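You operate a simulated robot arm through the tools that you are given. There is no shell and no other tool.

You run a simulated robot arm. Do the job below in one go: nothing can be reset, and whatever is moved stays where it is left.

Task
Wipe the steel dust off the magnet drawer with the white pad.
Fine: pull the drawer out, put the pad back and push the drawer home. Set down upright: white pad. Where these are worked on the way, their far stop is far enough and under half their travel is too little: magnet drawer. What is to be rubbed or washed off counts as gone when no trace of it is left.

Only the result counts: the job must be done as asked and must still hold three seconds after the hand-in. Knocking over, shifting, dropping, spilling or breaking anything else fails it.

Robot
A 6-joint arm with a two-finger gripper, fixed in place. Base frame: the origin is on the floor under the middle of its stand, x ahead of it, y to its left, z up; the work surface is at about z = 860. Lengths are in mm, angles in degrees, forces in N, time in s.
With the tool pointing down near the work surface it reaches from about 140 to 680 mm from the base axis. Its first joint turns from -66.0 to 66.0 degrees. Payload 2.45 kg.
The TCP is the grasp point between the finger pads, 30 mm short of the fingertips. In the tool frame z runs along the fingers and y along their closing line. The gripper opens to 106 mm; its body begins 79 mm behind the TCP.
Orientation is told as [roll, pitch, yaw] about the base's x, y, z axes, in that order, counted from this pose: with the fingers straight down and closing along the base's y, the tool's x points along the base's -x, its y along +y and its z along -z.

Tools
- The arm moves only by the tool servo_tool. Its argument "increments" is a list of rows, each an object (a shift or turn left out is 0, a gripper value left out holds the last) with "delta_pos": the shift along the base's x, y, z in units of 400 mm (1.0 is 400 mm), a list of three; "dr": the turn, a rotation vector about the base's x, y, z in units of 180 degrees (1.0 is 180 degrees), a list of three; "fingers": the finger opening in mm, from 0 to 106. In form: [{"delta_pos": [dx, dy, dz], "dr": [ax, ay, az], "fingers": fingers}, ...]. A call has 1 to 20 rows; each row is the pose to reach, as a shift and turn from the pose commanded when the call began. A call with a number of a shift or a turn outside -1 to 1 is refused whole. A row lasts 0.2 s, in which the tool goes at most 50 mm and 8.6 degrees; a call with a longer step from one row to the next is refused whole, and so is a gripper value outside its range. Where a pose cannot be reached the arm comes as near as it can. A force on the tool above 40 N (or 10 N above the force at the start of the call, whichever is more), or a blocked arm, ends the call early, and 0.2 s more pass. Each finger travels about 153 mm/s and halts on what it meets, pressing with about 28 N; the grip force reading is that of the motor and also rises with nothing between the fingers. The clock runs only during rows and for 0.2 s after the last one: add rows that repeat a pose to give the fingers time. The reply holds the time, the measured pose of the TCP, the force on the tool along the base axes, the opening and the grip force, in the units named above and with some noise, with the torque about the TCP (base axes, N m) and any sound that the robot's microphone picked up.
- Cameras (640 x 400 px; columns grow to the right, rows downward): "scene" is fixed at [71.3, 431.7, 1395.9]; the picture's right is [-0.57, -0.82, 0.00], its down [-0.52, 0.36, -0.77] and it looks along [0.64, -0.44, -0.64] (base axes); focal length 214 px, centre (320, 200). "wrist" rides on the gripper at [76, -2, -106] in the tool frame; the picture's right is [0.02, 1.00, 0.00], its down [-0.78, 0.02, -0.62] and it looks along [-0.62, 0.01, 0.78] (tool axes); focal length 247 px, centre (320, 200).
- capture(camera): a new picture of that camera. It takes no simulated time.
- point_at(camera, pixels): for up to 12 pixels [column, row] of the newest picture of that camera ("zoom" is the newest enlarged one), the place [x, y, z] in the base frame of the surface seen there, good to about 2 mm. It takes no simulated time.
- enlarge(camera, box): a new picture of the part [left, top, right, bottom] of that camera's present view, enlarged. It takes no simulated time.
- close_job(): hands the job in; it is judged then, once.

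Unless the task says otherwise, let go and move clear before handing in.

The tools are called after "Emit:" as name(argument=value, ...) on one line, values as JSON. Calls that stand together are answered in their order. servo_tool: Moves the arm, as the interface text tells. Its arguments: {"type":"object","properties":{"increments":{"type":"array","items":{"type":"object","properties":{"delta_pos":{"type":"array","items":{"type":"number"}},"dr":{"type":"array","items":{"type":"number"}},"fingers":{"type":"number"}}}}},"required":["increments"]} The other tools are called the same way: capture (camera) takes a picture; point_at (camera, pixels) gives the place of the surface under pixels of a picture; enlarge (camera, box) takes an enlarged picture of a part of a camera's view; close_job () hands the job in.

At the start:

```text
time: 0.0
eef_pos: [376.4, 225.6, 1249.9]
orientation: [-0.1, 0.0, 0.0]
force: [0.1, 0.0, 0.2]
ft_torque: [0.01, -0.03, -0.03]
finger_gap: 106.0
grip_force: 0.0
```

scene: 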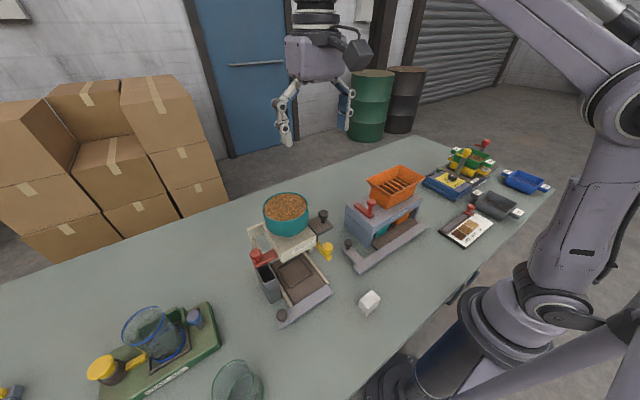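
wrist: 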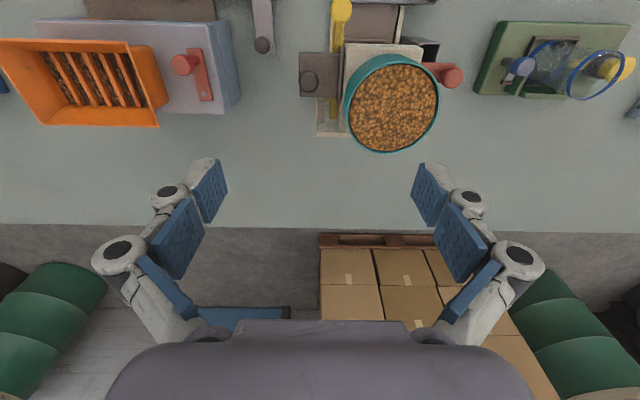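

The scene shows several devices on the bench; a white block sits near pixel (369,301), and the magnet drawer could be in one of the machines. I'll enlarge parts of the scene view to identify them.

Emit:
enlarge(camera="scene", box=[230, 180, 350, 330])

Emit:
enlarge(camera="scene", box=[330, 150, 450, 320])

Emit:
enlarge(camera="scene", box=[410, 130, 560, 250])

Emit:
enlarge(camera="scene", box=[70, 290, 270, 400])

```text
2.67 times, centred on (290, 255) of scene
```

zoom: 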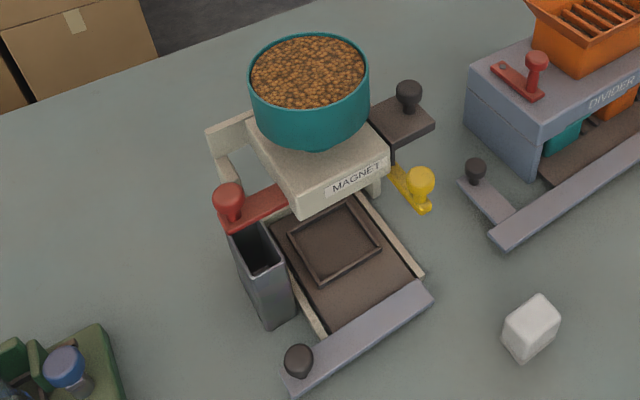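

```text
2.35 times, centred on (390, 235) of scene
```

zoom: 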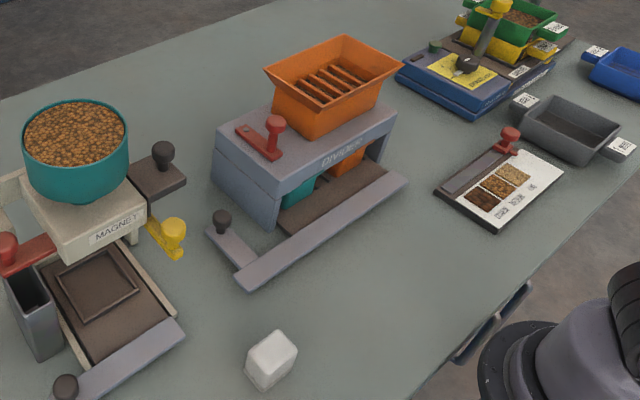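

```text
3.33 times, centred on (485, 190) of scene
```

zoom: 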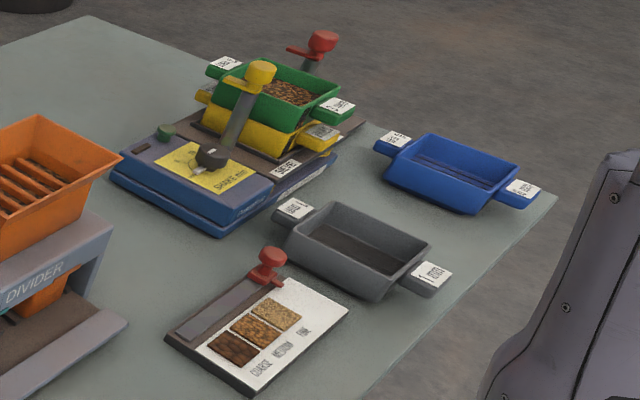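

```text
3.20 times, centred on (170, 345) of scene
```

zoom: 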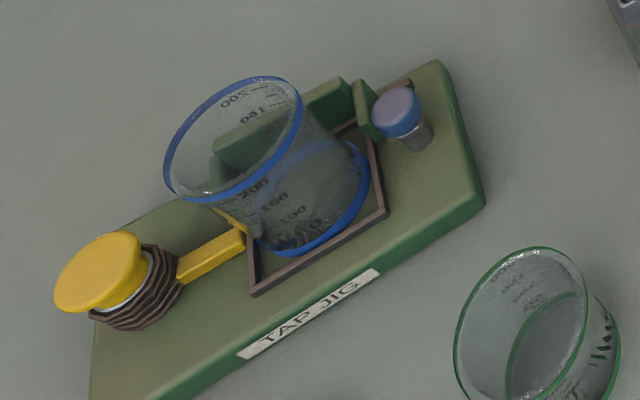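

The MAGNET unit (scene zoom around (330,180)) has a brown plate with a black knob on its right, which is likely the magnet drawer, and the white pad stands in front of it. I'll measure key points and look at the wrist view closer.

Emit:
enlarge(camera="wrist", box=[230, 0, 490, 160])

Emit:
enlarge(camera="scene", box=[290, 195, 350, 270])

Emit:
point_at(camera="scene", pixels=[[322, 213], [320, 226], [328, 220], [310, 222], [327, 250], [316, 245], [369, 296], [362, 303], [371, 308], [379, 297], [310, 250], [284, 313]])

```text
2.46 times, centred on (360, 80) of wrist
```

zoom: 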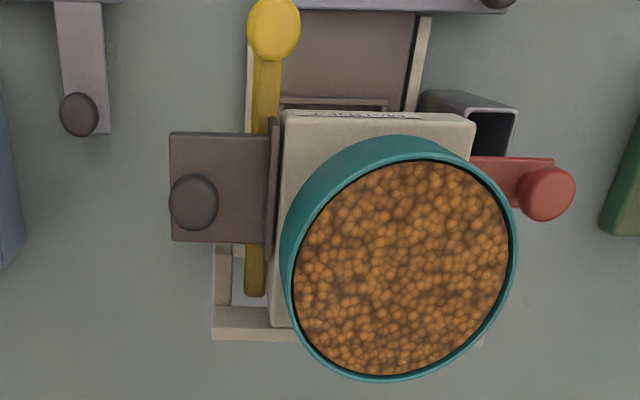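

```text
5.33 times, centred on (320, 232) of scene
```

zoom: 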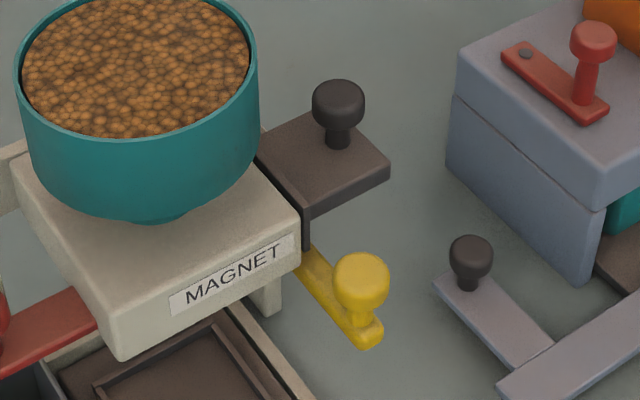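

```text
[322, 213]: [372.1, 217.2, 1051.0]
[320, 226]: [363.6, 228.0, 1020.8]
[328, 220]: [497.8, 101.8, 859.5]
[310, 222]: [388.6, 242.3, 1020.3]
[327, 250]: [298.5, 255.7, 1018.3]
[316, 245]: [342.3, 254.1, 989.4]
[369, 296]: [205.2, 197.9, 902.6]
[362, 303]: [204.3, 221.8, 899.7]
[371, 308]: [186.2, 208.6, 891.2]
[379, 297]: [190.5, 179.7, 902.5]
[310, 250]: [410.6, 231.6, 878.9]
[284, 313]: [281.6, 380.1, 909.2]
```

Emit:
enlarge(camera="scene", box=[345, 280, 393, 320])

Emit:
enlarge(camera="scene", box=[240, 230, 340, 330])

```text
10.00 times, centred on (369, 300) of scene
```

zoom: 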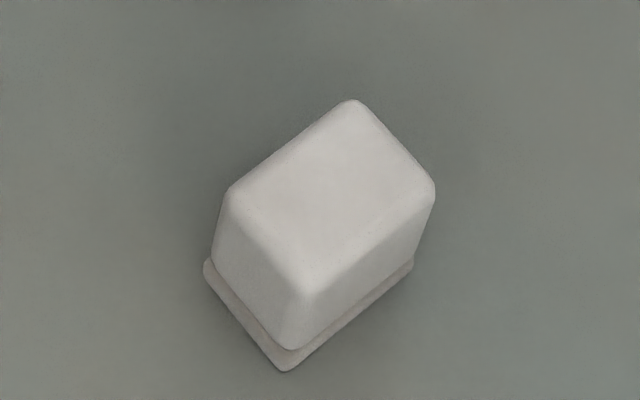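

```text
4.00 times, centred on (290, 280) of scene
```

zoom: 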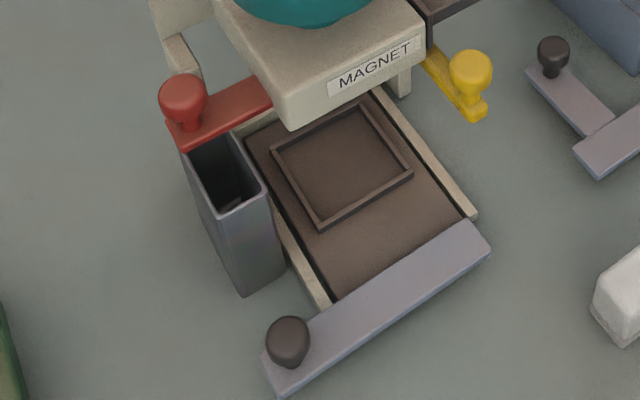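

Emit:
enlarge(camera="scene", box=[345, 280, 393, 320])

Emit:
point_at(camera="zoom", pixels=[[352, 116], [424, 190], [300, 275], [242, 195], [325, 195], [285, 366], [410, 266], [211, 266], [288, 345], [406, 256], [260, 270], [360, 280]])

```text
10.00 times, centred on (369, 300) of scene
```

zoom: 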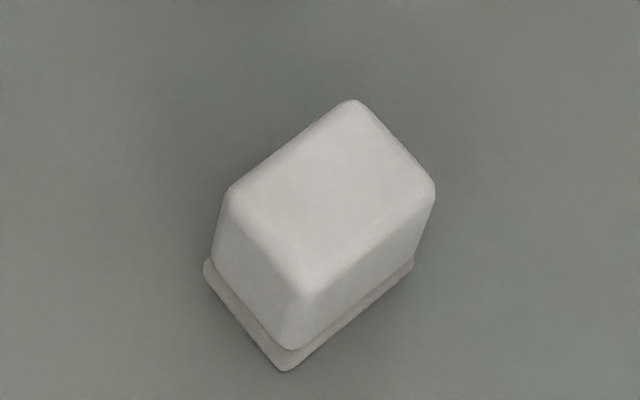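

```text
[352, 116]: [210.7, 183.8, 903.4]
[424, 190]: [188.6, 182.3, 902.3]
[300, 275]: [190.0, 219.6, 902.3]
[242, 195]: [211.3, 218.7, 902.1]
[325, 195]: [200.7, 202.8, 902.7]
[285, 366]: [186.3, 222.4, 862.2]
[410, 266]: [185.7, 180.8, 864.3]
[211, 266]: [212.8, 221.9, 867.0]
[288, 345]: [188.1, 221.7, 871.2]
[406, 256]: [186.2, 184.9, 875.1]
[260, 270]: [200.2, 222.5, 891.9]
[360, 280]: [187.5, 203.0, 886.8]
```

Emit:
enlarge(camera="wrist", box=[230, 0, 490, 160])

Emit:
point_at(camera="zoom", pixels=[[195, 195], [175, 140], [175, 235], [262, 140], [258, 235], [272, 190], [276, 30], [265, 100], [256, 270], [290, 120], [470, 125], [550, 190]])

Emit:
point_at(camera="zoom", pixels=[[400, 150], [400, 365], [290, 240], [510, 240], [273, 320], [225, 330], [222, 260], [270, 130], [274, 245], [330, 100], [440, 95], [330, 40]])

```text
2.46 times, centred on (360, 80) of wrist
```

zoom: 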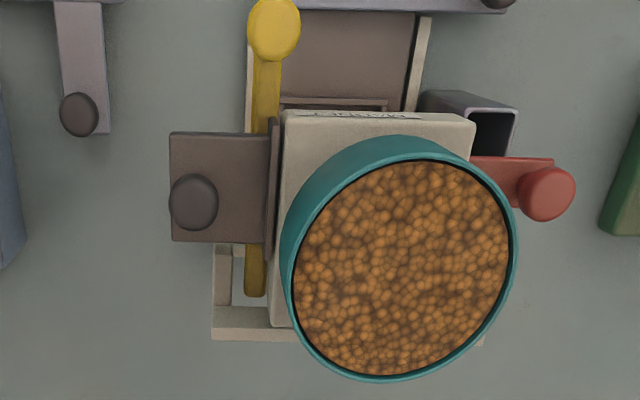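

```text
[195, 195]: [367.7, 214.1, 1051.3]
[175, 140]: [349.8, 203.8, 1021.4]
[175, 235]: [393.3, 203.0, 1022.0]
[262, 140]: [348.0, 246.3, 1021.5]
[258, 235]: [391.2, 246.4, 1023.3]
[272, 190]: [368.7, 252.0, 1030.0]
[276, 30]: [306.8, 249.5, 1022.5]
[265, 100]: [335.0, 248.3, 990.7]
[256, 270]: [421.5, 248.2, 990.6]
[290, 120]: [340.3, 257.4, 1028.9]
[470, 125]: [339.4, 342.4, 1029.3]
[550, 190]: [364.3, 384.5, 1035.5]
```

```text
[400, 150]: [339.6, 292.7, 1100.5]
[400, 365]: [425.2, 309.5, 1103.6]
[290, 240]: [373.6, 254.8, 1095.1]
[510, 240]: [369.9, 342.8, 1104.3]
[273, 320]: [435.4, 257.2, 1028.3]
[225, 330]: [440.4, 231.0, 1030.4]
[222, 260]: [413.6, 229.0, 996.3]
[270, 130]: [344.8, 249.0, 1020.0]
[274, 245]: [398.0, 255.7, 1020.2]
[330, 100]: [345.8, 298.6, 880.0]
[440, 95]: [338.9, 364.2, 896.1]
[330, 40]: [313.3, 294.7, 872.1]
```

The plate with the black knob (wrist zoom (195,195) ≈ [368,214,1051]) sticks out on the −y side of the housing with a drawer face at y≈250, so it is the magnet drawer and pulls toward −y. I'll turn the tool by +90° so the fingers close along x, and move to a viewing pose in front of it.

Emit:
servo_tool(increments=[{"delta_pos": [-0.001, -0.017, -0.01], "dr": [0, 0, 0.045]}, {"delta_pos": [-0.003, -0.034, -0.03], "dr": [0, 0, 0.09]}, {"delta_pos": [-0.004, -0.051, -0.05], "dr": [0, 0, 0.135]}, {"delta_pos": [-0.006, -0.068, -0.07], "dr": [0, 0, 0.18]}, {"delta_pos": [-0.007, -0.085, -0.1], "dr": [0, 0, 0.225]}, {"delta_pos": [-0.009, -0.102, -0.12], "dr": [0, 0, 0.27]}, {"delta_pos": [-0.01, -0.12, -0.15], "dr": [0, 0, 0.315]}, {"delta_pos": [-0.012, -0.137, -0.18], "dr": [0, 0, 0.36]}, {"delta_pos": [-0.013, -0.155, -0.21], "dr": [0, 0, 0.405]}, {"delta_pos": [-0.015, -0.172, -0.23], "dr": [0, 0, 0.45]}, {"delta_pos": [-0.016, -0.189, -0.25], "dr": [0, 0, 0.495]}, {"delta_pos": [-0.016, -0.189, -0.25], "dr": [0, 0, 0.5]}])

Emit:
capture(camera="wrist")

Emit:
capture(camera="scene")

```text
time: 2.6
eef_pos: [370.1, 150.3, 1149.3]
orientation: [0.0, 0.0, 90.2]
force: [-0.5, 0.6, 0.3]
ft_torque: [-0.01, 0.01, -0.02]
finger_gap: 105.7
grip_force: 0.0
```

```text
taken
```

wrist: 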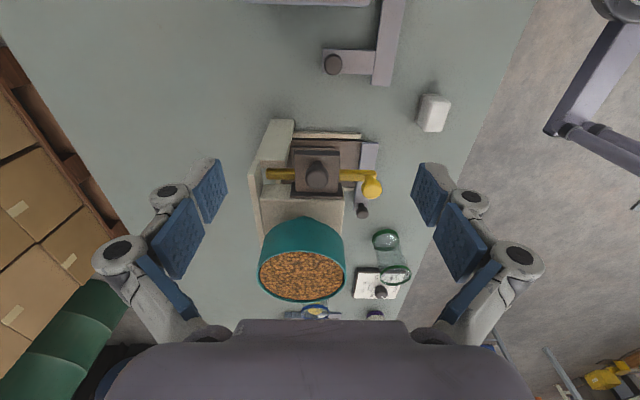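

```text
taken
```

scene: 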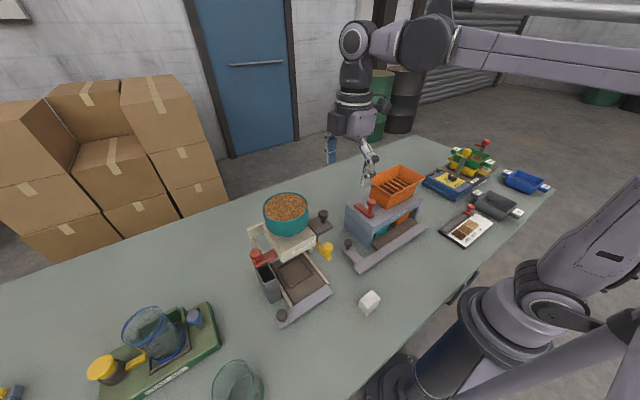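

The wrist now looks at the unit from the −y side, with the drawer plate and knob near (317,172). I'll enlarge and measure it.

Emit:
enlarge(camera="wrist", box=[230, 100, 410, 312])

Emit:
enlarge(camera="wrist", box=[260, 120, 390, 220])

```text
1.89 times, centred on (320, 206) of wrist
```

zoom: 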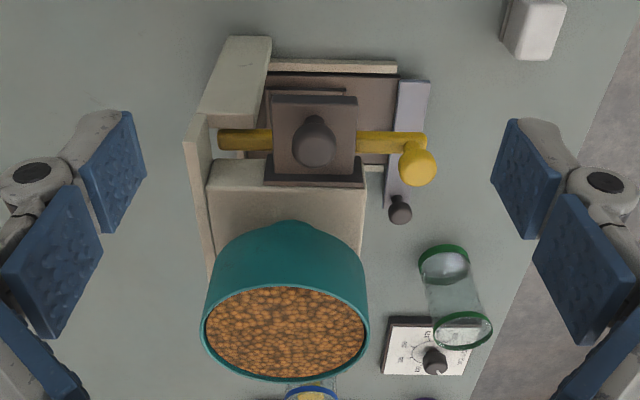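

```text
4.00 times, centred on (325, 170) of wrist
```

zoom: 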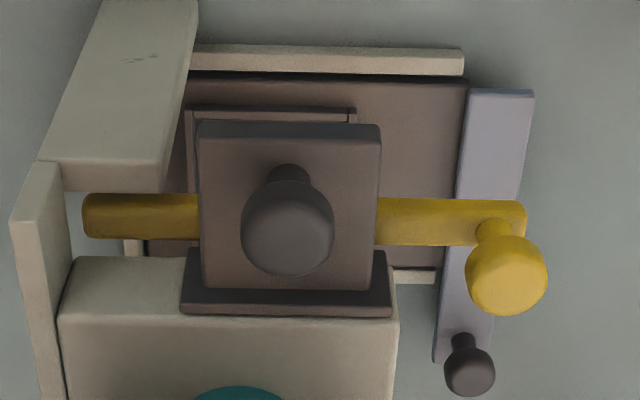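

Emit:
point_at(camera="zoom", pixels=[[287, 230], [287, 255], [250, 230], [325, 230], [287, 200], [288, 172], [205, 130], [375, 130], [205, 280], [365, 280], [190, 300], [385, 300]])

Emit:
point_at(camera="zoom", pixels=[[290, 296], [190, 255], [380, 255], [130, 215], [100, 215], [450, 220], [505, 275], [505, 235], [75, 270], [390, 322], [110, 110], [30, 200]])

```text
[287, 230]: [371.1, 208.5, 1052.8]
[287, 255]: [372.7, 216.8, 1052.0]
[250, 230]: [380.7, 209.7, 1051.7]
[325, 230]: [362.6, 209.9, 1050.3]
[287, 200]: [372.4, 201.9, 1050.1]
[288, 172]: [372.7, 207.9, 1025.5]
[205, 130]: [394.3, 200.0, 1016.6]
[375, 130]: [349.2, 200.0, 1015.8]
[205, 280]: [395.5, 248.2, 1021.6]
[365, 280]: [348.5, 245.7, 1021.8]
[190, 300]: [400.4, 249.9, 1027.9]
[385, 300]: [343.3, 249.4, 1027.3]
```

```text
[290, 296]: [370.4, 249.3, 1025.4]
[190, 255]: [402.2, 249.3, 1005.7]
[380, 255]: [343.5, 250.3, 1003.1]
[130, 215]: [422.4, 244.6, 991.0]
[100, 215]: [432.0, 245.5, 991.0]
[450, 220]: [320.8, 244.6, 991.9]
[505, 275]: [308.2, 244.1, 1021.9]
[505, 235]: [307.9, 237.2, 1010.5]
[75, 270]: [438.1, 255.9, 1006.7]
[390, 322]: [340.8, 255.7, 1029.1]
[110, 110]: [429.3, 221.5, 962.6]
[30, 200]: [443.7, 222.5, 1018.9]
```

Emit:
point_at(camera="scene", pixels=[[395, 168], [371, 183], [423, 178], [385, 205], [368, 204], [350, 212], [390, 222], [348, 242], [360, 268], [428, 222]])

```text
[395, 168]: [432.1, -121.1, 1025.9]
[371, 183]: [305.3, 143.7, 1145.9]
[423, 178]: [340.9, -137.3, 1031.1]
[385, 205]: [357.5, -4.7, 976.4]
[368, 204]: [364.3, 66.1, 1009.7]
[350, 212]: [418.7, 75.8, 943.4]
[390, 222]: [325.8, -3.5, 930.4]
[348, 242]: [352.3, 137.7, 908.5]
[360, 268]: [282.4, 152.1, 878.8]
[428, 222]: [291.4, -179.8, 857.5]
```

The knob head is centred near [372,211], about 22 mm wide with its top at z≈1053, and the divider stays below z≈1031. I'll move over the knob and come down with the fingertips just above the plate, then close.

Emit:
servo_tool(increments=[{"delta_pos": [0.0025, 0.076, -0.05], "fingers": 56}, {"delta_pos": [0.005, 0.1525, -0.1], "fingers": 56}, {"delta_pos": [0.005, 0.1525, -0.14]}, {"delta_pos": [0.005, 0.1525, -0.18]}, {"delta_pos": [0.005, 0.1525, -0.21]}, {"delta_pos": [0.005, 0.1525, -0.2275]}, {"delta_pos": [0.005, 0.1525, -0.2275]}])

Emit:
capture(camera="wrist")

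Emit:
enlarge(camera="scene", box=[260, 150, 380, 270])

```text
time: 4.2
eef_pos: [372.0, 213.0, 1055.8]
orientation: [-0.1, -0.1, 90.0]
force: [0.7, -0.8, -1.1]
ft_torque: [-0.01, -0.03, -0.04]
finger_gap: 56.0
grip_force: 0.1
```

```text
taken
```

wrist: 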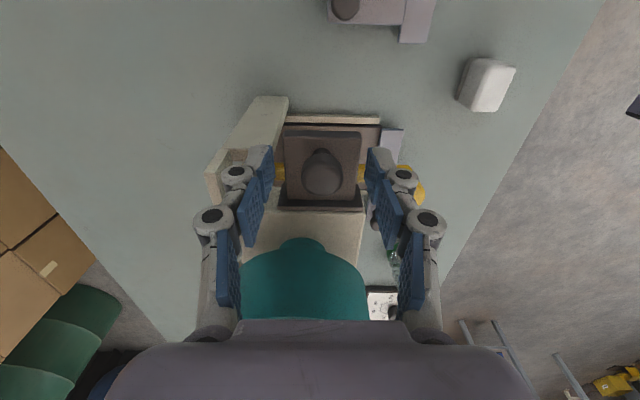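

```text
3.33 times, centred on (320, 210) of scene
```

zoom: 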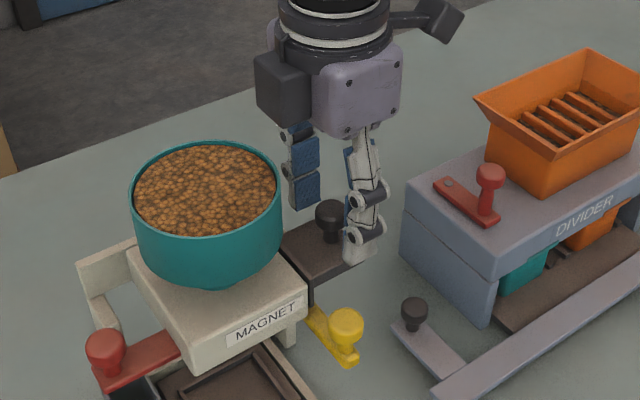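

The fingers straddle the knob with no contact force. I'll close on it.

Emit:
servo_tool(increments=[{"fingers": 15}, {"fingers": 15}, {"fingers": 15}])

Emit:
enlarge(camera="wrist", box=[230, 90, 430, 240])

```text
time: 5.0
eef_pos: [371.8, 214.3, 1058.9]
orientation: [0.0, 0.0, 90.0]
force: [-10.1, -0.3, 4.3]
ft_torque: [-0.05, 0.19, 0.0]
finger_gap: 22.2
grip_force: 44.8
```

```text
2.67 times, centred on (330, 165) of wrist
```

zoom: 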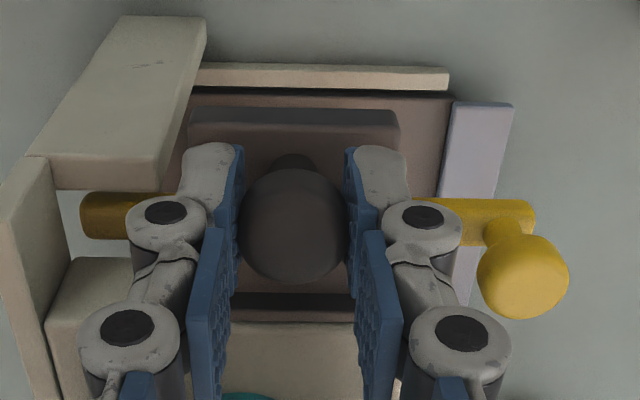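

The knob is gripped (gap 22.2 mm). Now I'll pull slowly toward −y with a slight −x correction.

Emit:
servo_tool(increments=[{"delta_pos": [-0.002, -0.01, 0]}, {"delta_pos": [-0.002, -0.025, 0]}, {"delta_pos": [-0.002, -0.04, 0]}, {"delta_pos": [-0.002, -0.055, 0]}, {"delta_pos": [-0.002, -0.07, 0]}, {"delta_pos": [-0.002, -0.085, 0]}, {"delta_pos": [-0.002, -0.1, 0]}])

Emit:
enlarge(camera="wrist", box=[230, 90, 430, 240])

Emit:
enlarge(camera="scene", box=[260, 150, 380, 270])

```text
time: 5.9
eef_pos: [371.6, 194.3, 1057.6]
orientation: [0.2, 0.0, 90.0]
force: [-0.4, -1.1, -3.4]
ft_torque: [0.06, -0.06, 0.02]
finger_gap: 21.8
grip_force: 44.4
stopped in row 4: the force on the tool passed its limit at 41 N (the readings are from after the stop); the commanded pose is now the measured one
```

```text
2.67 times, centred on (330, 165) of wrist
```

zoom: 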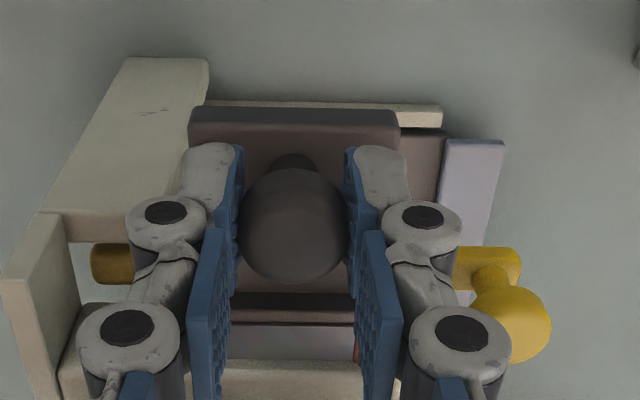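

```text
3.33 times, centred on (320, 210) of scene
```

zoom: 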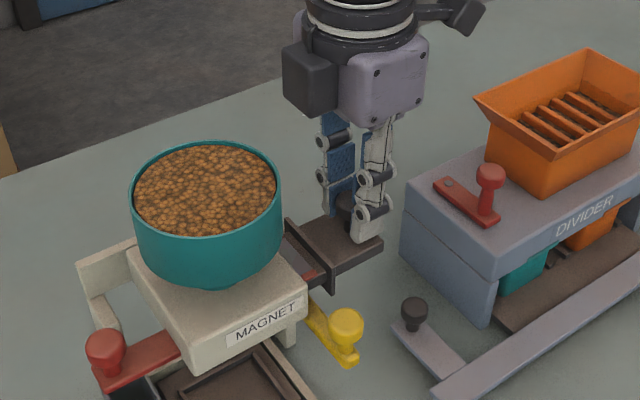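

The drawer has slid about 18 mm and its inside (grey, with something reddish near zoom (355,340)) is showing; the force limit cut the call. I'll keep pulling with smaller steps.

Emit:
servo_tool(increments=[{"delta_pos": [0, -0.006, 0]}, {"delta_pos": [0, -0.012, 0]}, {"delta_pos": [0, -0.018, 0]}, {"delta_pos": [0, -0.024, 0]}, {"delta_pos": [0, -0.03, 0]}, {"delta_pos": [0, -0.036, 0]}, {"delta_pos": [0, -0.042, 0]}, {"delta_pos": [0, -0.048, 0]}, {"delta_pos": [0, -0.054, 0]}, {"delta_pos": [0, -0.06, 0]}])

Emit:
enlarge(camera="wrist", box=[230, 90, 430, 240])

Emit:
enlarge(camera="scene", box=[260, 150, 380, 270])

```text
time: 8.1
eef_pos: [372.5, 170.7, 1057.7]
orientation: [0.0, 0.0, 90.1]
force: [-0.1, 1.6, 14.8]
ft_torque: [0.48, -0.02, -0.01]
finger_gap: 22.1
grip_force: 45.1
```

```text
2.67 times, centred on (330, 165) of wrist
```

zoom: 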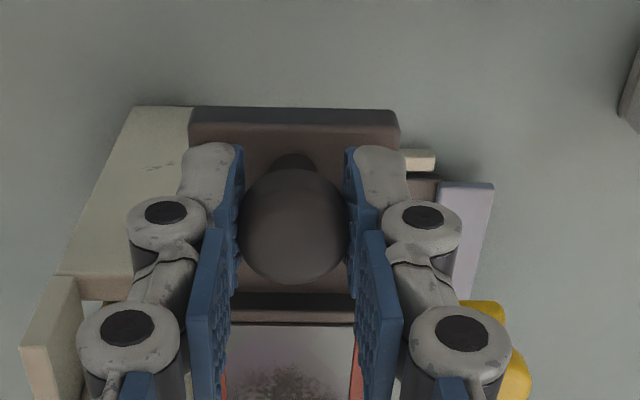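

```text
3.33 times, centred on (320, 210) of scene
```

zoom: 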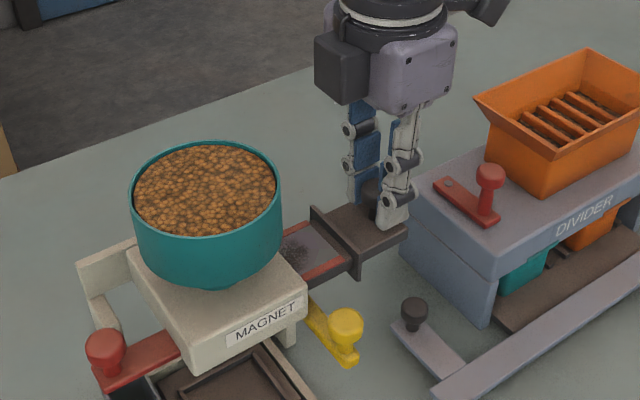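

The dust patch is coming into view (wrist zoom (290,385)), so this is the right drawer. I'll keep pulling to its far stop, easing z up slightly because the tool feels 15 N upward.

Emit:
servo_tool(increments=[{"delta_pos": [0, -0.006, 0.001]}, {"delta_pos": [0, -0.012, 0.002]}, {"delta_pos": [0, -0.018, 0.002]}, {"delta_pos": [0, -0.024, 0.002]}, {"delta_pos": [0, -0.03, 0.002]}, {"delta_pos": [0, -0.036, 0.002]}, {"delta_pos": [0, -0.042, 0.002]}, {"delta_pos": [0, -0.048, 0.002]}, {"delta_pos": [0, -0.054, 0.002]}, {"delta_pos": [0, -0.06, 0.002]}])

Emit:
enlarge(camera="wrist", box=[230, 90, 430, 240])

Emit:
enlarge(camera="scene", box=[260, 150, 380, 270])

```text
time: 10.3
eef_pos: [371.4, 146.3, 1058.1]
orientation: [0.1, -0.1, 90.2]
force: [0.5, 1.6, -27.1]
ft_torque: [0.22, -0.07, 0.0]
finger_gap: 22.0
grip_force: 44.8
```

```text
2.67 times, centred on (330, 165) of wrist
```

zoom: 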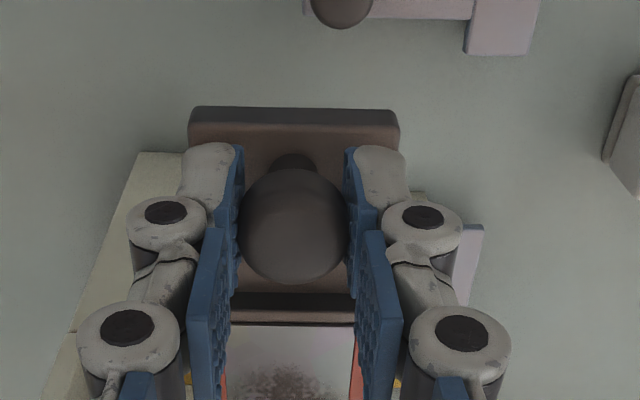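

```text
3.33 times, centred on (320, 210) of scene
```

zoom: 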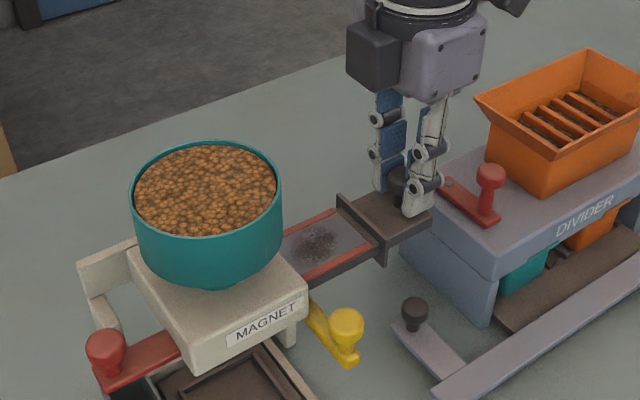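

The dust patch is now fully exposed around scene zoom (315,245) and the drawer is out ~68 mm. I'll relieve the z load and pull a bit further to see if there is a stop.

Emit:
servo_tool(increments=[{"delta_pos": [0, 0, -0.001]}, {"delta_pos": [0, -0.006, -0.0015]}, {"delta_pos": [0, -0.012, -0.0015]}, {"delta_pos": [0, -0.018, -0.0015]}, {"delta_pos": [0, -0.024, -0.0015]}, {"delta_pos": [0, -0.03, -0.0015]}])

Emit:
enlarge(camera="wrist", box=[230, 90, 430, 240])

Emit:
enlarge(camera="scene", box=[260, 150, 380, 270])

```text
time: 11.7
eef_pos: [372.4, 134.1, 1058.4]
orientation: [0.1, -0.1, 90.0]
force: [7.3, 2.1, -18.1]
ft_torque: [0.17, -0.15, 0.05]
finger_gap: 22.1
grip_force: 45.0
```

```text
2.67 times, centred on (330, 165) of wrist
```

zoom: 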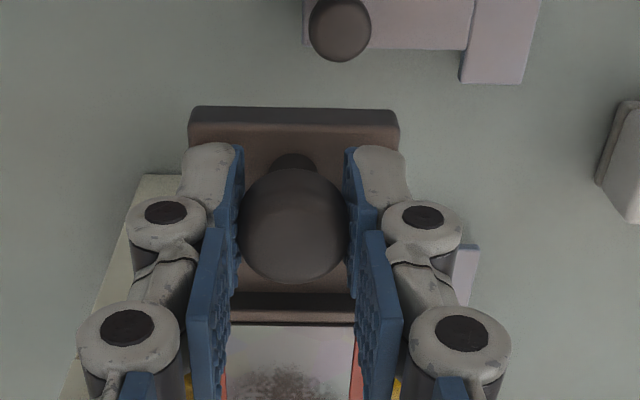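

```text
3.33 times, centred on (320, 210) of scene
```

zoom: 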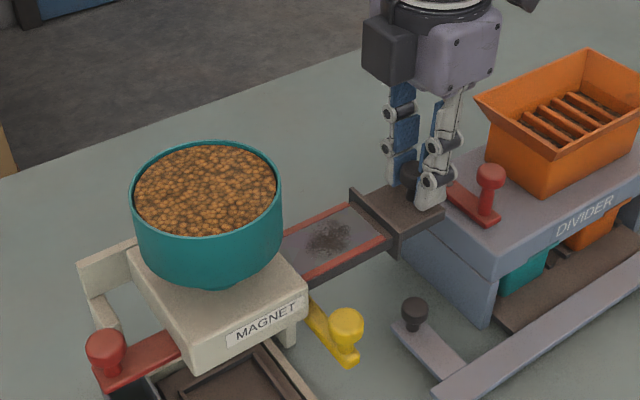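

Still sliding freely at 80 mm out. I'll continue to the stop in small steps.

Emit:
servo_tool(increments=[{"delta_pos": [-0.001, 0, -0.0015]}, {"delta_pos": [-0.001, -0.006, -0.002]}, {"delta_pos": [-0.001, -0.012, -0.002]}, {"delta_pos": [-0.001, -0.018, -0.002]}, {"delta_pos": [-0.001, -0.024, -0.002]}, {"delta_pos": [-0.001, -0.03, -0.002]}, {"delta_pos": [-0.001, -0.036, -0.002]}, {"delta_pos": [-0.001, -0.042, -0.002]}])

Emit:
capture(camera="wrist")

Emit:
enlarge(camera="scene", box=[260, 150, 380, 270])

```text
time: 13.5
eef_pos: [372.7, 117.4, 1058.2]
orientation: [-0.1, -0.1, 90.1]
force: [11.7, 1.3, 22.6]
ft_torque: [0.2, -0.21, 0.01]
finger_gap: 22.1
grip_force: 45.2
```

```text
taken
```

wrist: 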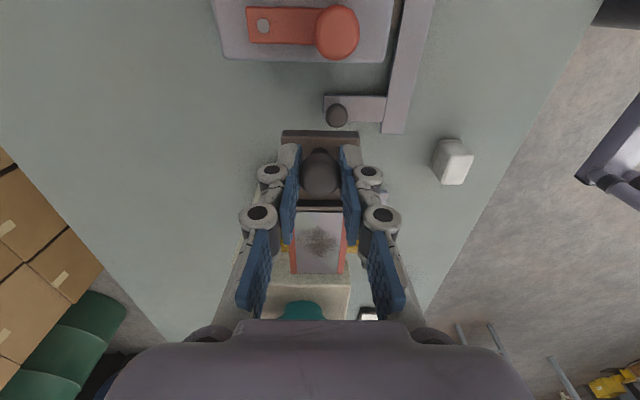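

```text
3.33 times, centred on (320, 210) of scene
```

zoom: 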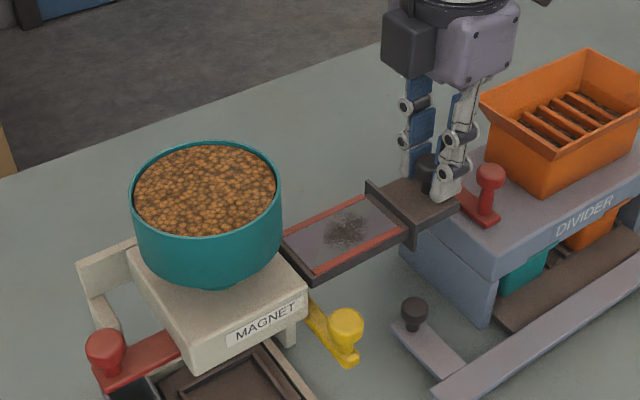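

Emit:
enlarge(camera="scene", box=[300, 200, 360, 250])

Emit:
enlarge(camera="wrist", box=[250, 120, 390, 330])

```text
8.00 times, centred on (330, 225) of scene
```

zoom: 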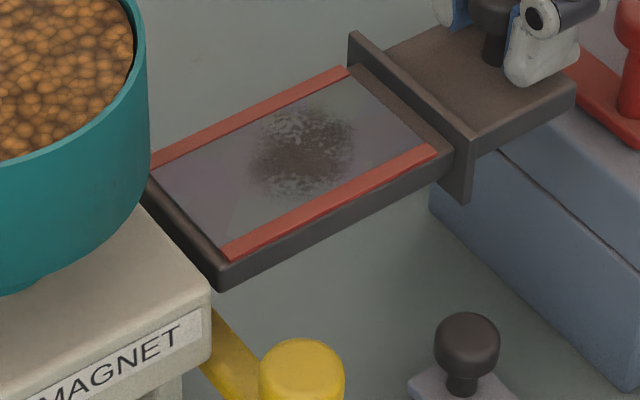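

```text
1.90 times, centred on (320, 225) of wrist
```

zoom: 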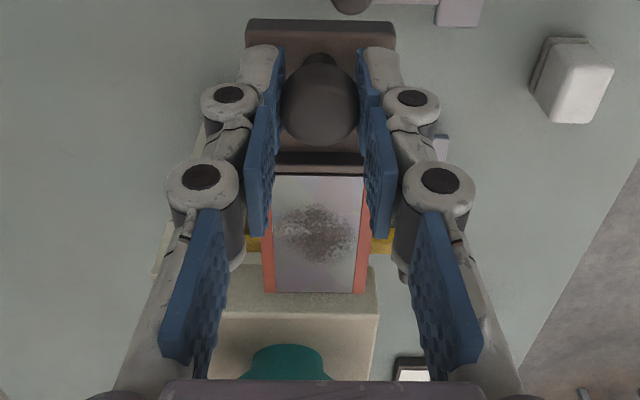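

Emit:
point_at(camera="wrist", pixels=[[318, 270], [318, 278], [296, 268], [343, 268], [320, 240], [320, 215], [310, 285]])

Emit:
enlarge(camera="scene", box=[300, 200, 360, 250])

Emit:
point_at(camera="zoom", pixels=[[218, 270], [225, 258], [165, 180], [222, 282], [440, 175], [430, 155], [350, 80], [410, 115], [300, 150], [180, 340], [205, 290], [465, 185]])

```text
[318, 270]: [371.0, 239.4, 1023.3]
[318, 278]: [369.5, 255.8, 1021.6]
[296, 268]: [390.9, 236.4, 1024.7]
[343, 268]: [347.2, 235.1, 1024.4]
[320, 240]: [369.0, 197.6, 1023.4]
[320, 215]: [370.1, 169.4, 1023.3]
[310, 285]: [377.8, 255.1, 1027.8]
```

```text
8.00 times, centred on (330, 225) of scene
```

zoom: 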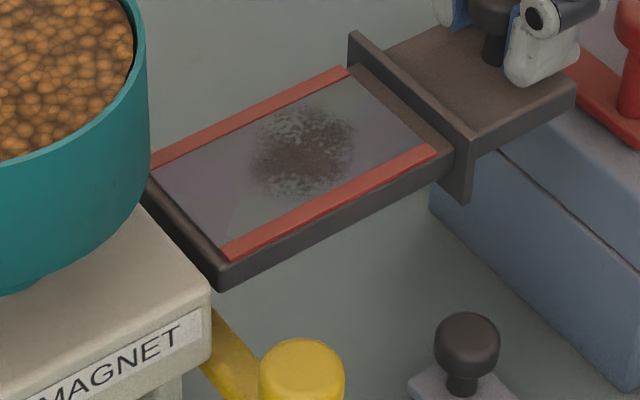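

```text
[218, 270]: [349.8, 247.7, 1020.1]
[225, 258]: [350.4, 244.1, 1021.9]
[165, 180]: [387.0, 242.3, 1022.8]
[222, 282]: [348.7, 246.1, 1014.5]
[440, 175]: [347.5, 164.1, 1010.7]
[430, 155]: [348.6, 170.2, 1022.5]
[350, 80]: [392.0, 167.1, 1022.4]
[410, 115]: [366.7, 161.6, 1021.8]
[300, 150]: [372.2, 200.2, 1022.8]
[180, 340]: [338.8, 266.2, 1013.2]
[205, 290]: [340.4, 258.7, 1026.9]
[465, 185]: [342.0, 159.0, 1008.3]
```

The tray's inner end is at y≈247 and the dust patch is centred near [371,200,1023] with the surface about z 1023; z forces reverse with sub-mm commands, so the drawer is held by its guide. It is ~97 mm out, well beyond half, so I'll release the knob gently and rise.

Emit:
servo_tool(increments=[{"delta_pos": [-0.001, 0, 0.001]}, {"delta_pos": [-0.001, 0, 0.001], "fingers": 30}, {"delta_pos": [-0.001, 0, 0.001], "fingers": 56}, {"delta_pos": [-0.001, 0, 0.001], "fingers": 56}])

Emit:
enlarge(camera="scene", box=[280, 170, 380, 260])

```text
time: 14.5
eef_pos: [371.2, 118.6, 1058.0]
orientation: [0.1, -0.1, 90.1]
force: [-0.8, 0.4, -0.1]
ft_torque: [0.03, -0.02, -0.03]
finger_gap: 56.0
grip_force: 0.0
```

```text
4.44 times, centred on (330, 215) of scene
```

zoom: 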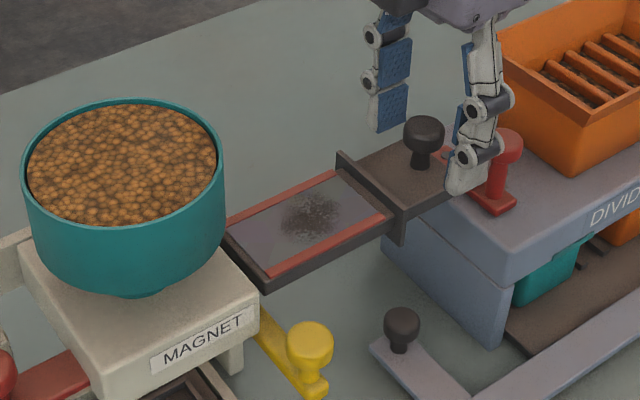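

The drawer stays put after release. I'll rise and travel over to the pad, stopping well above it for a look.

Emit:
servo_tool(increments=[{"delta_pos": [0, 0, 0.08]}, {"delta_pos": [0, 0, 0.155]}, {"delta_pos": [-0.07, 0.035, 0.155]}, {"delta_pos": [-0.16, 0.08, 0.155]}, {"delta_pos": [-0.25, 0.12, 0.155]}, {"delta_pos": [-0.34, 0.165, 0.13]}, {"delta_pos": [-0.4275, 0.2075, 0.08]}, {"delta_pos": [-0.4275, 0.2075, 0]}, {"delta_pos": [-0.4275, 0.2075, -0.1]}, {"delta_pos": [-0.4275, 0.2075, -0.195]}, {"delta_pos": [-0.4275, 0.2075, -0.195]}])

Emit:
capture(camera="wrist")

Emit:
capture(camera="scene")

```text
time: 16.9
eef_pos: [200.8, 198.7, 978.7]
orientation: [0.1, -0.1, 90.1]
force: [-0.9, 0.2, -0.8]
ft_torque: [0.04, 0.03, 0.0]
finger_gap: 55.7
grip_force: 0.1
```

```text
taken
```

wrist: 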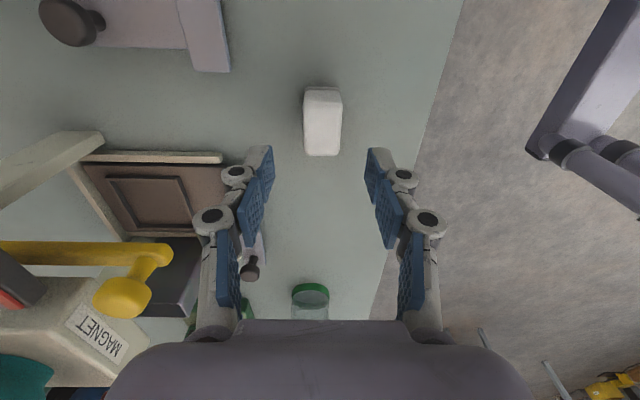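

```text
taken
```

scene: 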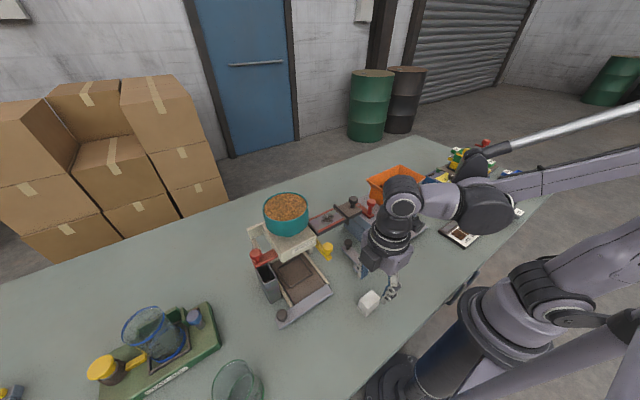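

Emit:
point_at(camera="wrist", pixels=[[322, 122], [308, 97], [338, 97], [310, 145], [334, 148], [322, 152], [322, 92]])

Emit:
enlarge(camera="wrist", box=[260, 70, 380, 170])

```text
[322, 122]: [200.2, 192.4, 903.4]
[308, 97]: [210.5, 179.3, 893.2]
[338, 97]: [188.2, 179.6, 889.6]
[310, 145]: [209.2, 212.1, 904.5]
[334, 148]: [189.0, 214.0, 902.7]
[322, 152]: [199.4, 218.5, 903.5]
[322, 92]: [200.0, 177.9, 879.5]
```

```text
4.00 times, centred on (320, 120) of wrist
```

zoom: 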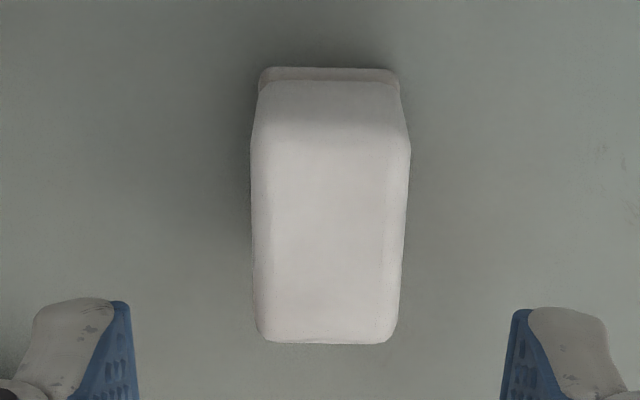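

The pad is square to the tool and centred at about [200,201]. I'll descend to z≈901 with slight centring and close on it along x.

Emit:
servo_tool(increments=[{"delta_pos": [-0.001, 0.005, -0.08]}, {"delta_pos": [-0.001, 0.005, -0.14]}, {"delta_pos": [-0.001, 0.005, -0.175]}, {"delta_pos": [-0.001, 0.005, -0.195]}, {"delta_pos": [-0.001, 0.005, -0.195]}])

Emit:
capture(camera="wrist")

```text
time: 18.1
eef_pos: [199.0, 202.8, 903.2]
orientation: [0.1, -0.1, 90.1]
force: [-0.9, 1.2, 0.6]
ft_torque: [-0.02, -0.02, 0.02]
finger_gap: 56.0
grip_force: 0.0
```

```text
taken
```

wrist: 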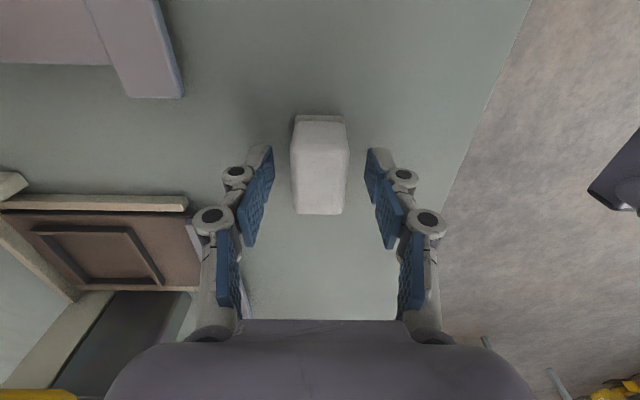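

The pad sits between the fingers. I'll lower 3 mm more and close.

Emit:
servo_tool(increments=[{"delta_pos": [0, 0, -0.007], "fingers": 56}, {"delta_pos": [0, 0, -0.007], "fingers": 40}, {"delta_pos": [0, 0, -0.007], "fingers": 18}, {"delta_pos": [0, 0, -0.007], "fingers": 18}, {"delta_pos": [0, 0, -0.007], "fingers": 18}])

Emit:
capture(camera="wrist")

```text
time: 19.3
eef_pos: [198.7, 203.6, 900.0]
orientation: [0.0, -0.2, 90.1]
force: [0.5, 0.2, -0.2]
ft_torque: [-0.02, 0.03, 0.04]
finger_gap: 28.8
grip_force: 27.9
```

```text
taken
```

wrist: 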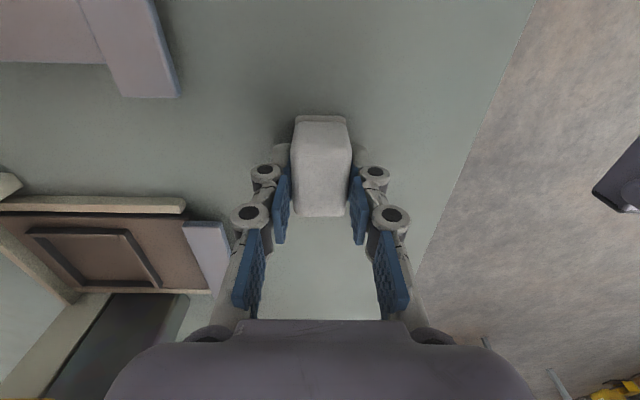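

The fingers have closed to 28.8 mm on the pad. I'll lift it a little and check.

Emit:
servo_tool(increments=[{"delta_pos": [0, 0, 0.01]}, {"delta_pos": [0, 0, 0.04]}, {"delta_pos": [0, 0, 0.08]}, {"delta_pos": [0, 0, 0.08]}])

Emit:
capture(camera="wrist")

Emit:
enlarge(camera="scene", box=[320, 250, 420, 330])

```text
time: 20.3
eef_pos: [200.3, 201.6, 933.9]
orientation: [0.2, -0.1, 90.2]
force: [0.2, 0.0, 0.0]
ft_torque: [-0.01, 0.01, 0.02]
finger_gap: 28.9
grip_force: 27.7
```

```text
taken
```

wrist: 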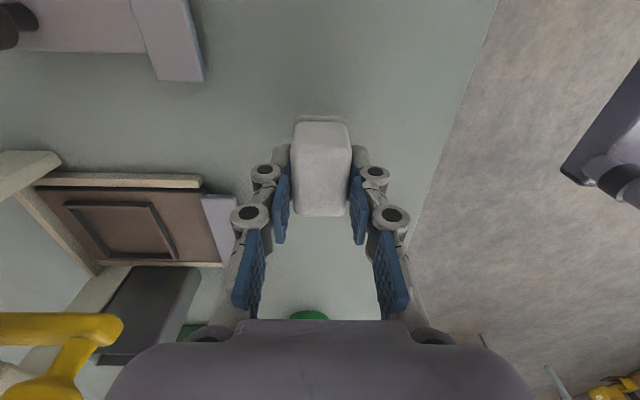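

```text
5.00 times, centred on (370, 290) of scene
```

zoom: 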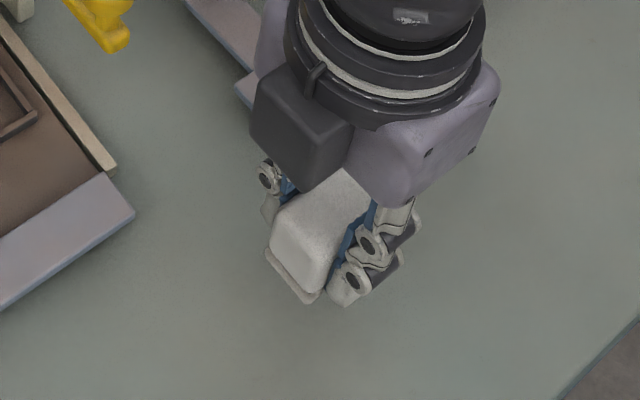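

The pad is held and lifted cleanly. Before moving over, I'll measure the dust patch's extent.

Emit:
enlarge(camera="scene", box=[305, 200, 353, 230])

```text
13.33 times, centred on (329, 215) of scene
```

zoom: 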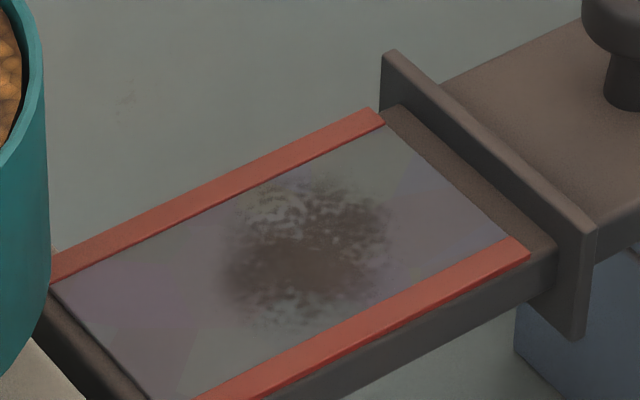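

Emit:
point_at(camera="zoom", pixels=[[310, 245], [218, 260], [395, 230], [285, 175], [310, 330], [365, 195], [245, 320], [375, 118], [520, 250], [440, 290], [140, 250], [300, 355]])

Emit:
point_at(camera="zoom", pixels=[[190, 390], [60, 295], [385, 135], [500, 235], [400, 110], [545, 245], [390, 60], [585, 230], [120, 390]])

```text
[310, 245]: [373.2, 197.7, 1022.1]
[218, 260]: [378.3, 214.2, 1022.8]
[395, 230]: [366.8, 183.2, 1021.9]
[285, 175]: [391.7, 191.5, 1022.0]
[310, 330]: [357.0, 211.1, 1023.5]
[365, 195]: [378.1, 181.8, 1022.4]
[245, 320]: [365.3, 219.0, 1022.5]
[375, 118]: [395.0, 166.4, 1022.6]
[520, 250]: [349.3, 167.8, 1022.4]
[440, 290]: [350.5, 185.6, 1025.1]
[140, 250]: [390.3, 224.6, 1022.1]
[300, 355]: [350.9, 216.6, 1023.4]
```

```text
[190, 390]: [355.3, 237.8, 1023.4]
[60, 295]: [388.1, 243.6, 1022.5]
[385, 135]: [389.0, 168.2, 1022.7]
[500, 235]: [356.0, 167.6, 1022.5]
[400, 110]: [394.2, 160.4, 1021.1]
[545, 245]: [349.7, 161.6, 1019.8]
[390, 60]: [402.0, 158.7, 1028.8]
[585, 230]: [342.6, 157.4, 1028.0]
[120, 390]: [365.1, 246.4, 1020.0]
```

The dust covers roughly x 356–390, y 181–219 on the grey surface between the red rails. I'll carry the pad up and over, then stop a few mm above the dust.

Emit:
servo_tool(increments=[{"delta_pos": [0, 0, 0.11]}, {"delta_pos": [0, 0, 0.22]}, {"delta_pos": [0, 0, 0.33]}, {"delta_pos": [0, -0.002, 0.44]}, {"delta_pos": [0.1, -0.003, 0.46]}, {"delta_pos": [0.2, -0.004, 0.46]}, {"delta_pos": [0.3, -0.005, 0.46]}, {"delta_pos": [0.38, -0.005, 0.46]}, {"delta_pos": [0.4315, -0.005, 0.45]}, {"delta_pos": [0.4315, -0.005, 0.4]}, {"delta_pos": [0.4315, -0.005, 0.365]}, {"delta_pos": [0.4315, -0.005, 0.35]}, {"delta_pos": [0.4315, -0.005, 0.35]}])

Emit:
capture(camera="wrist")

Emit:
enlarge(camera="scene", box=[280, 170, 380, 260])

```text
time: 23.1
eef_pos: [372.5, 201.2, 1071.7]
orientation: [0.1, -0.1, 90.0]
force: [0.3, 0.0, -0.9]
ft_torque: [-0.01, 0.0, 0.03]
finger_gap: 29.0
grip_force: 28.1
```

```text
taken
```

wrist: 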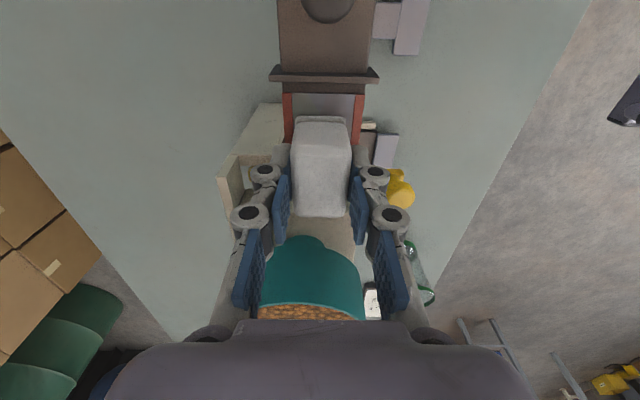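

```text
4.44 times, centred on (330, 215) of scene
```

zoom: 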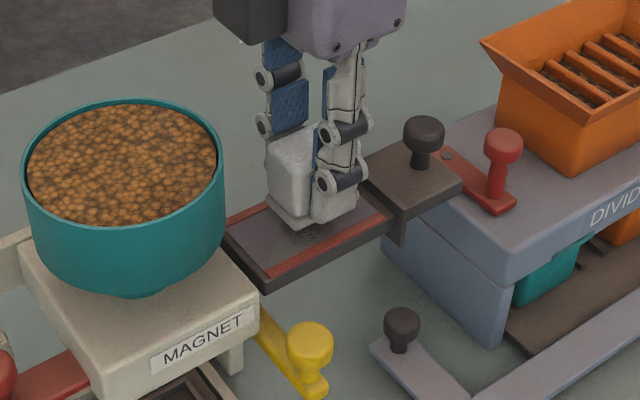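

The pad is centred between the red rails and ~8 mm above the surface. I'll lower in small steps, reading the force.

Emit:
servo_tool(increments=[{"delta_pos": [0, 0, -0.008]}, {"delta_pos": [0, 0, -0.015]}, {"delta_pos": [0, 0, -0.0175]}, {"delta_pos": [0, 0, -0.0175]}])

Emit:
enlarge(camera="wrist", box=[260, 80, 380, 170])

```text
time: 24.1
eef_pos: [372.5, 199.4, 1064.3]
orientation: [0.2, 0.0, 90.1]
force: [-0.6, 0.5, -0.8]
ft_torque: [0.03, -0.02, 0.0]
finger_gap: 28.9
grip_force: 28.2
```

```text
4.44 times, centred on (320, 125) of wrist
```

zoom: 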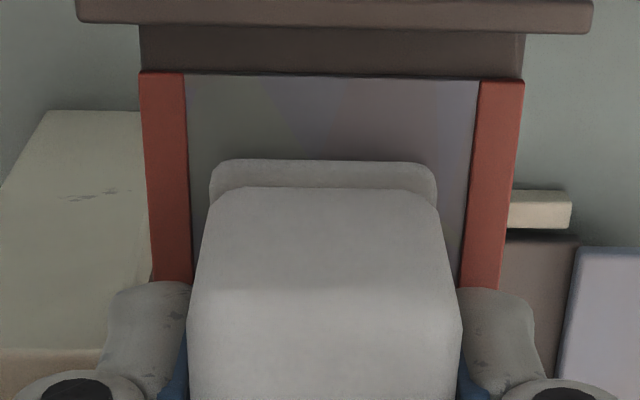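

No contact yet. I'll go down another millimetre or two.

Emit:
servo_tool(increments=[{"delta_pos": [0, 0, -0.0025]}, {"delta_pos": [0, 0, -0.005]}, {"delta_pos": [0, 0, -0.005]}])

```text
time: 24.9
eef_pos: [373.1, 201.7, 1062.8]
orientation: [0.1, -0.1, 90.0]
force: [2.8, -1.6, 22.7]
ft_torque: [-0.07, -0.08, -0.01]
finger_gap: 29.1
grip_force: 28.6
```

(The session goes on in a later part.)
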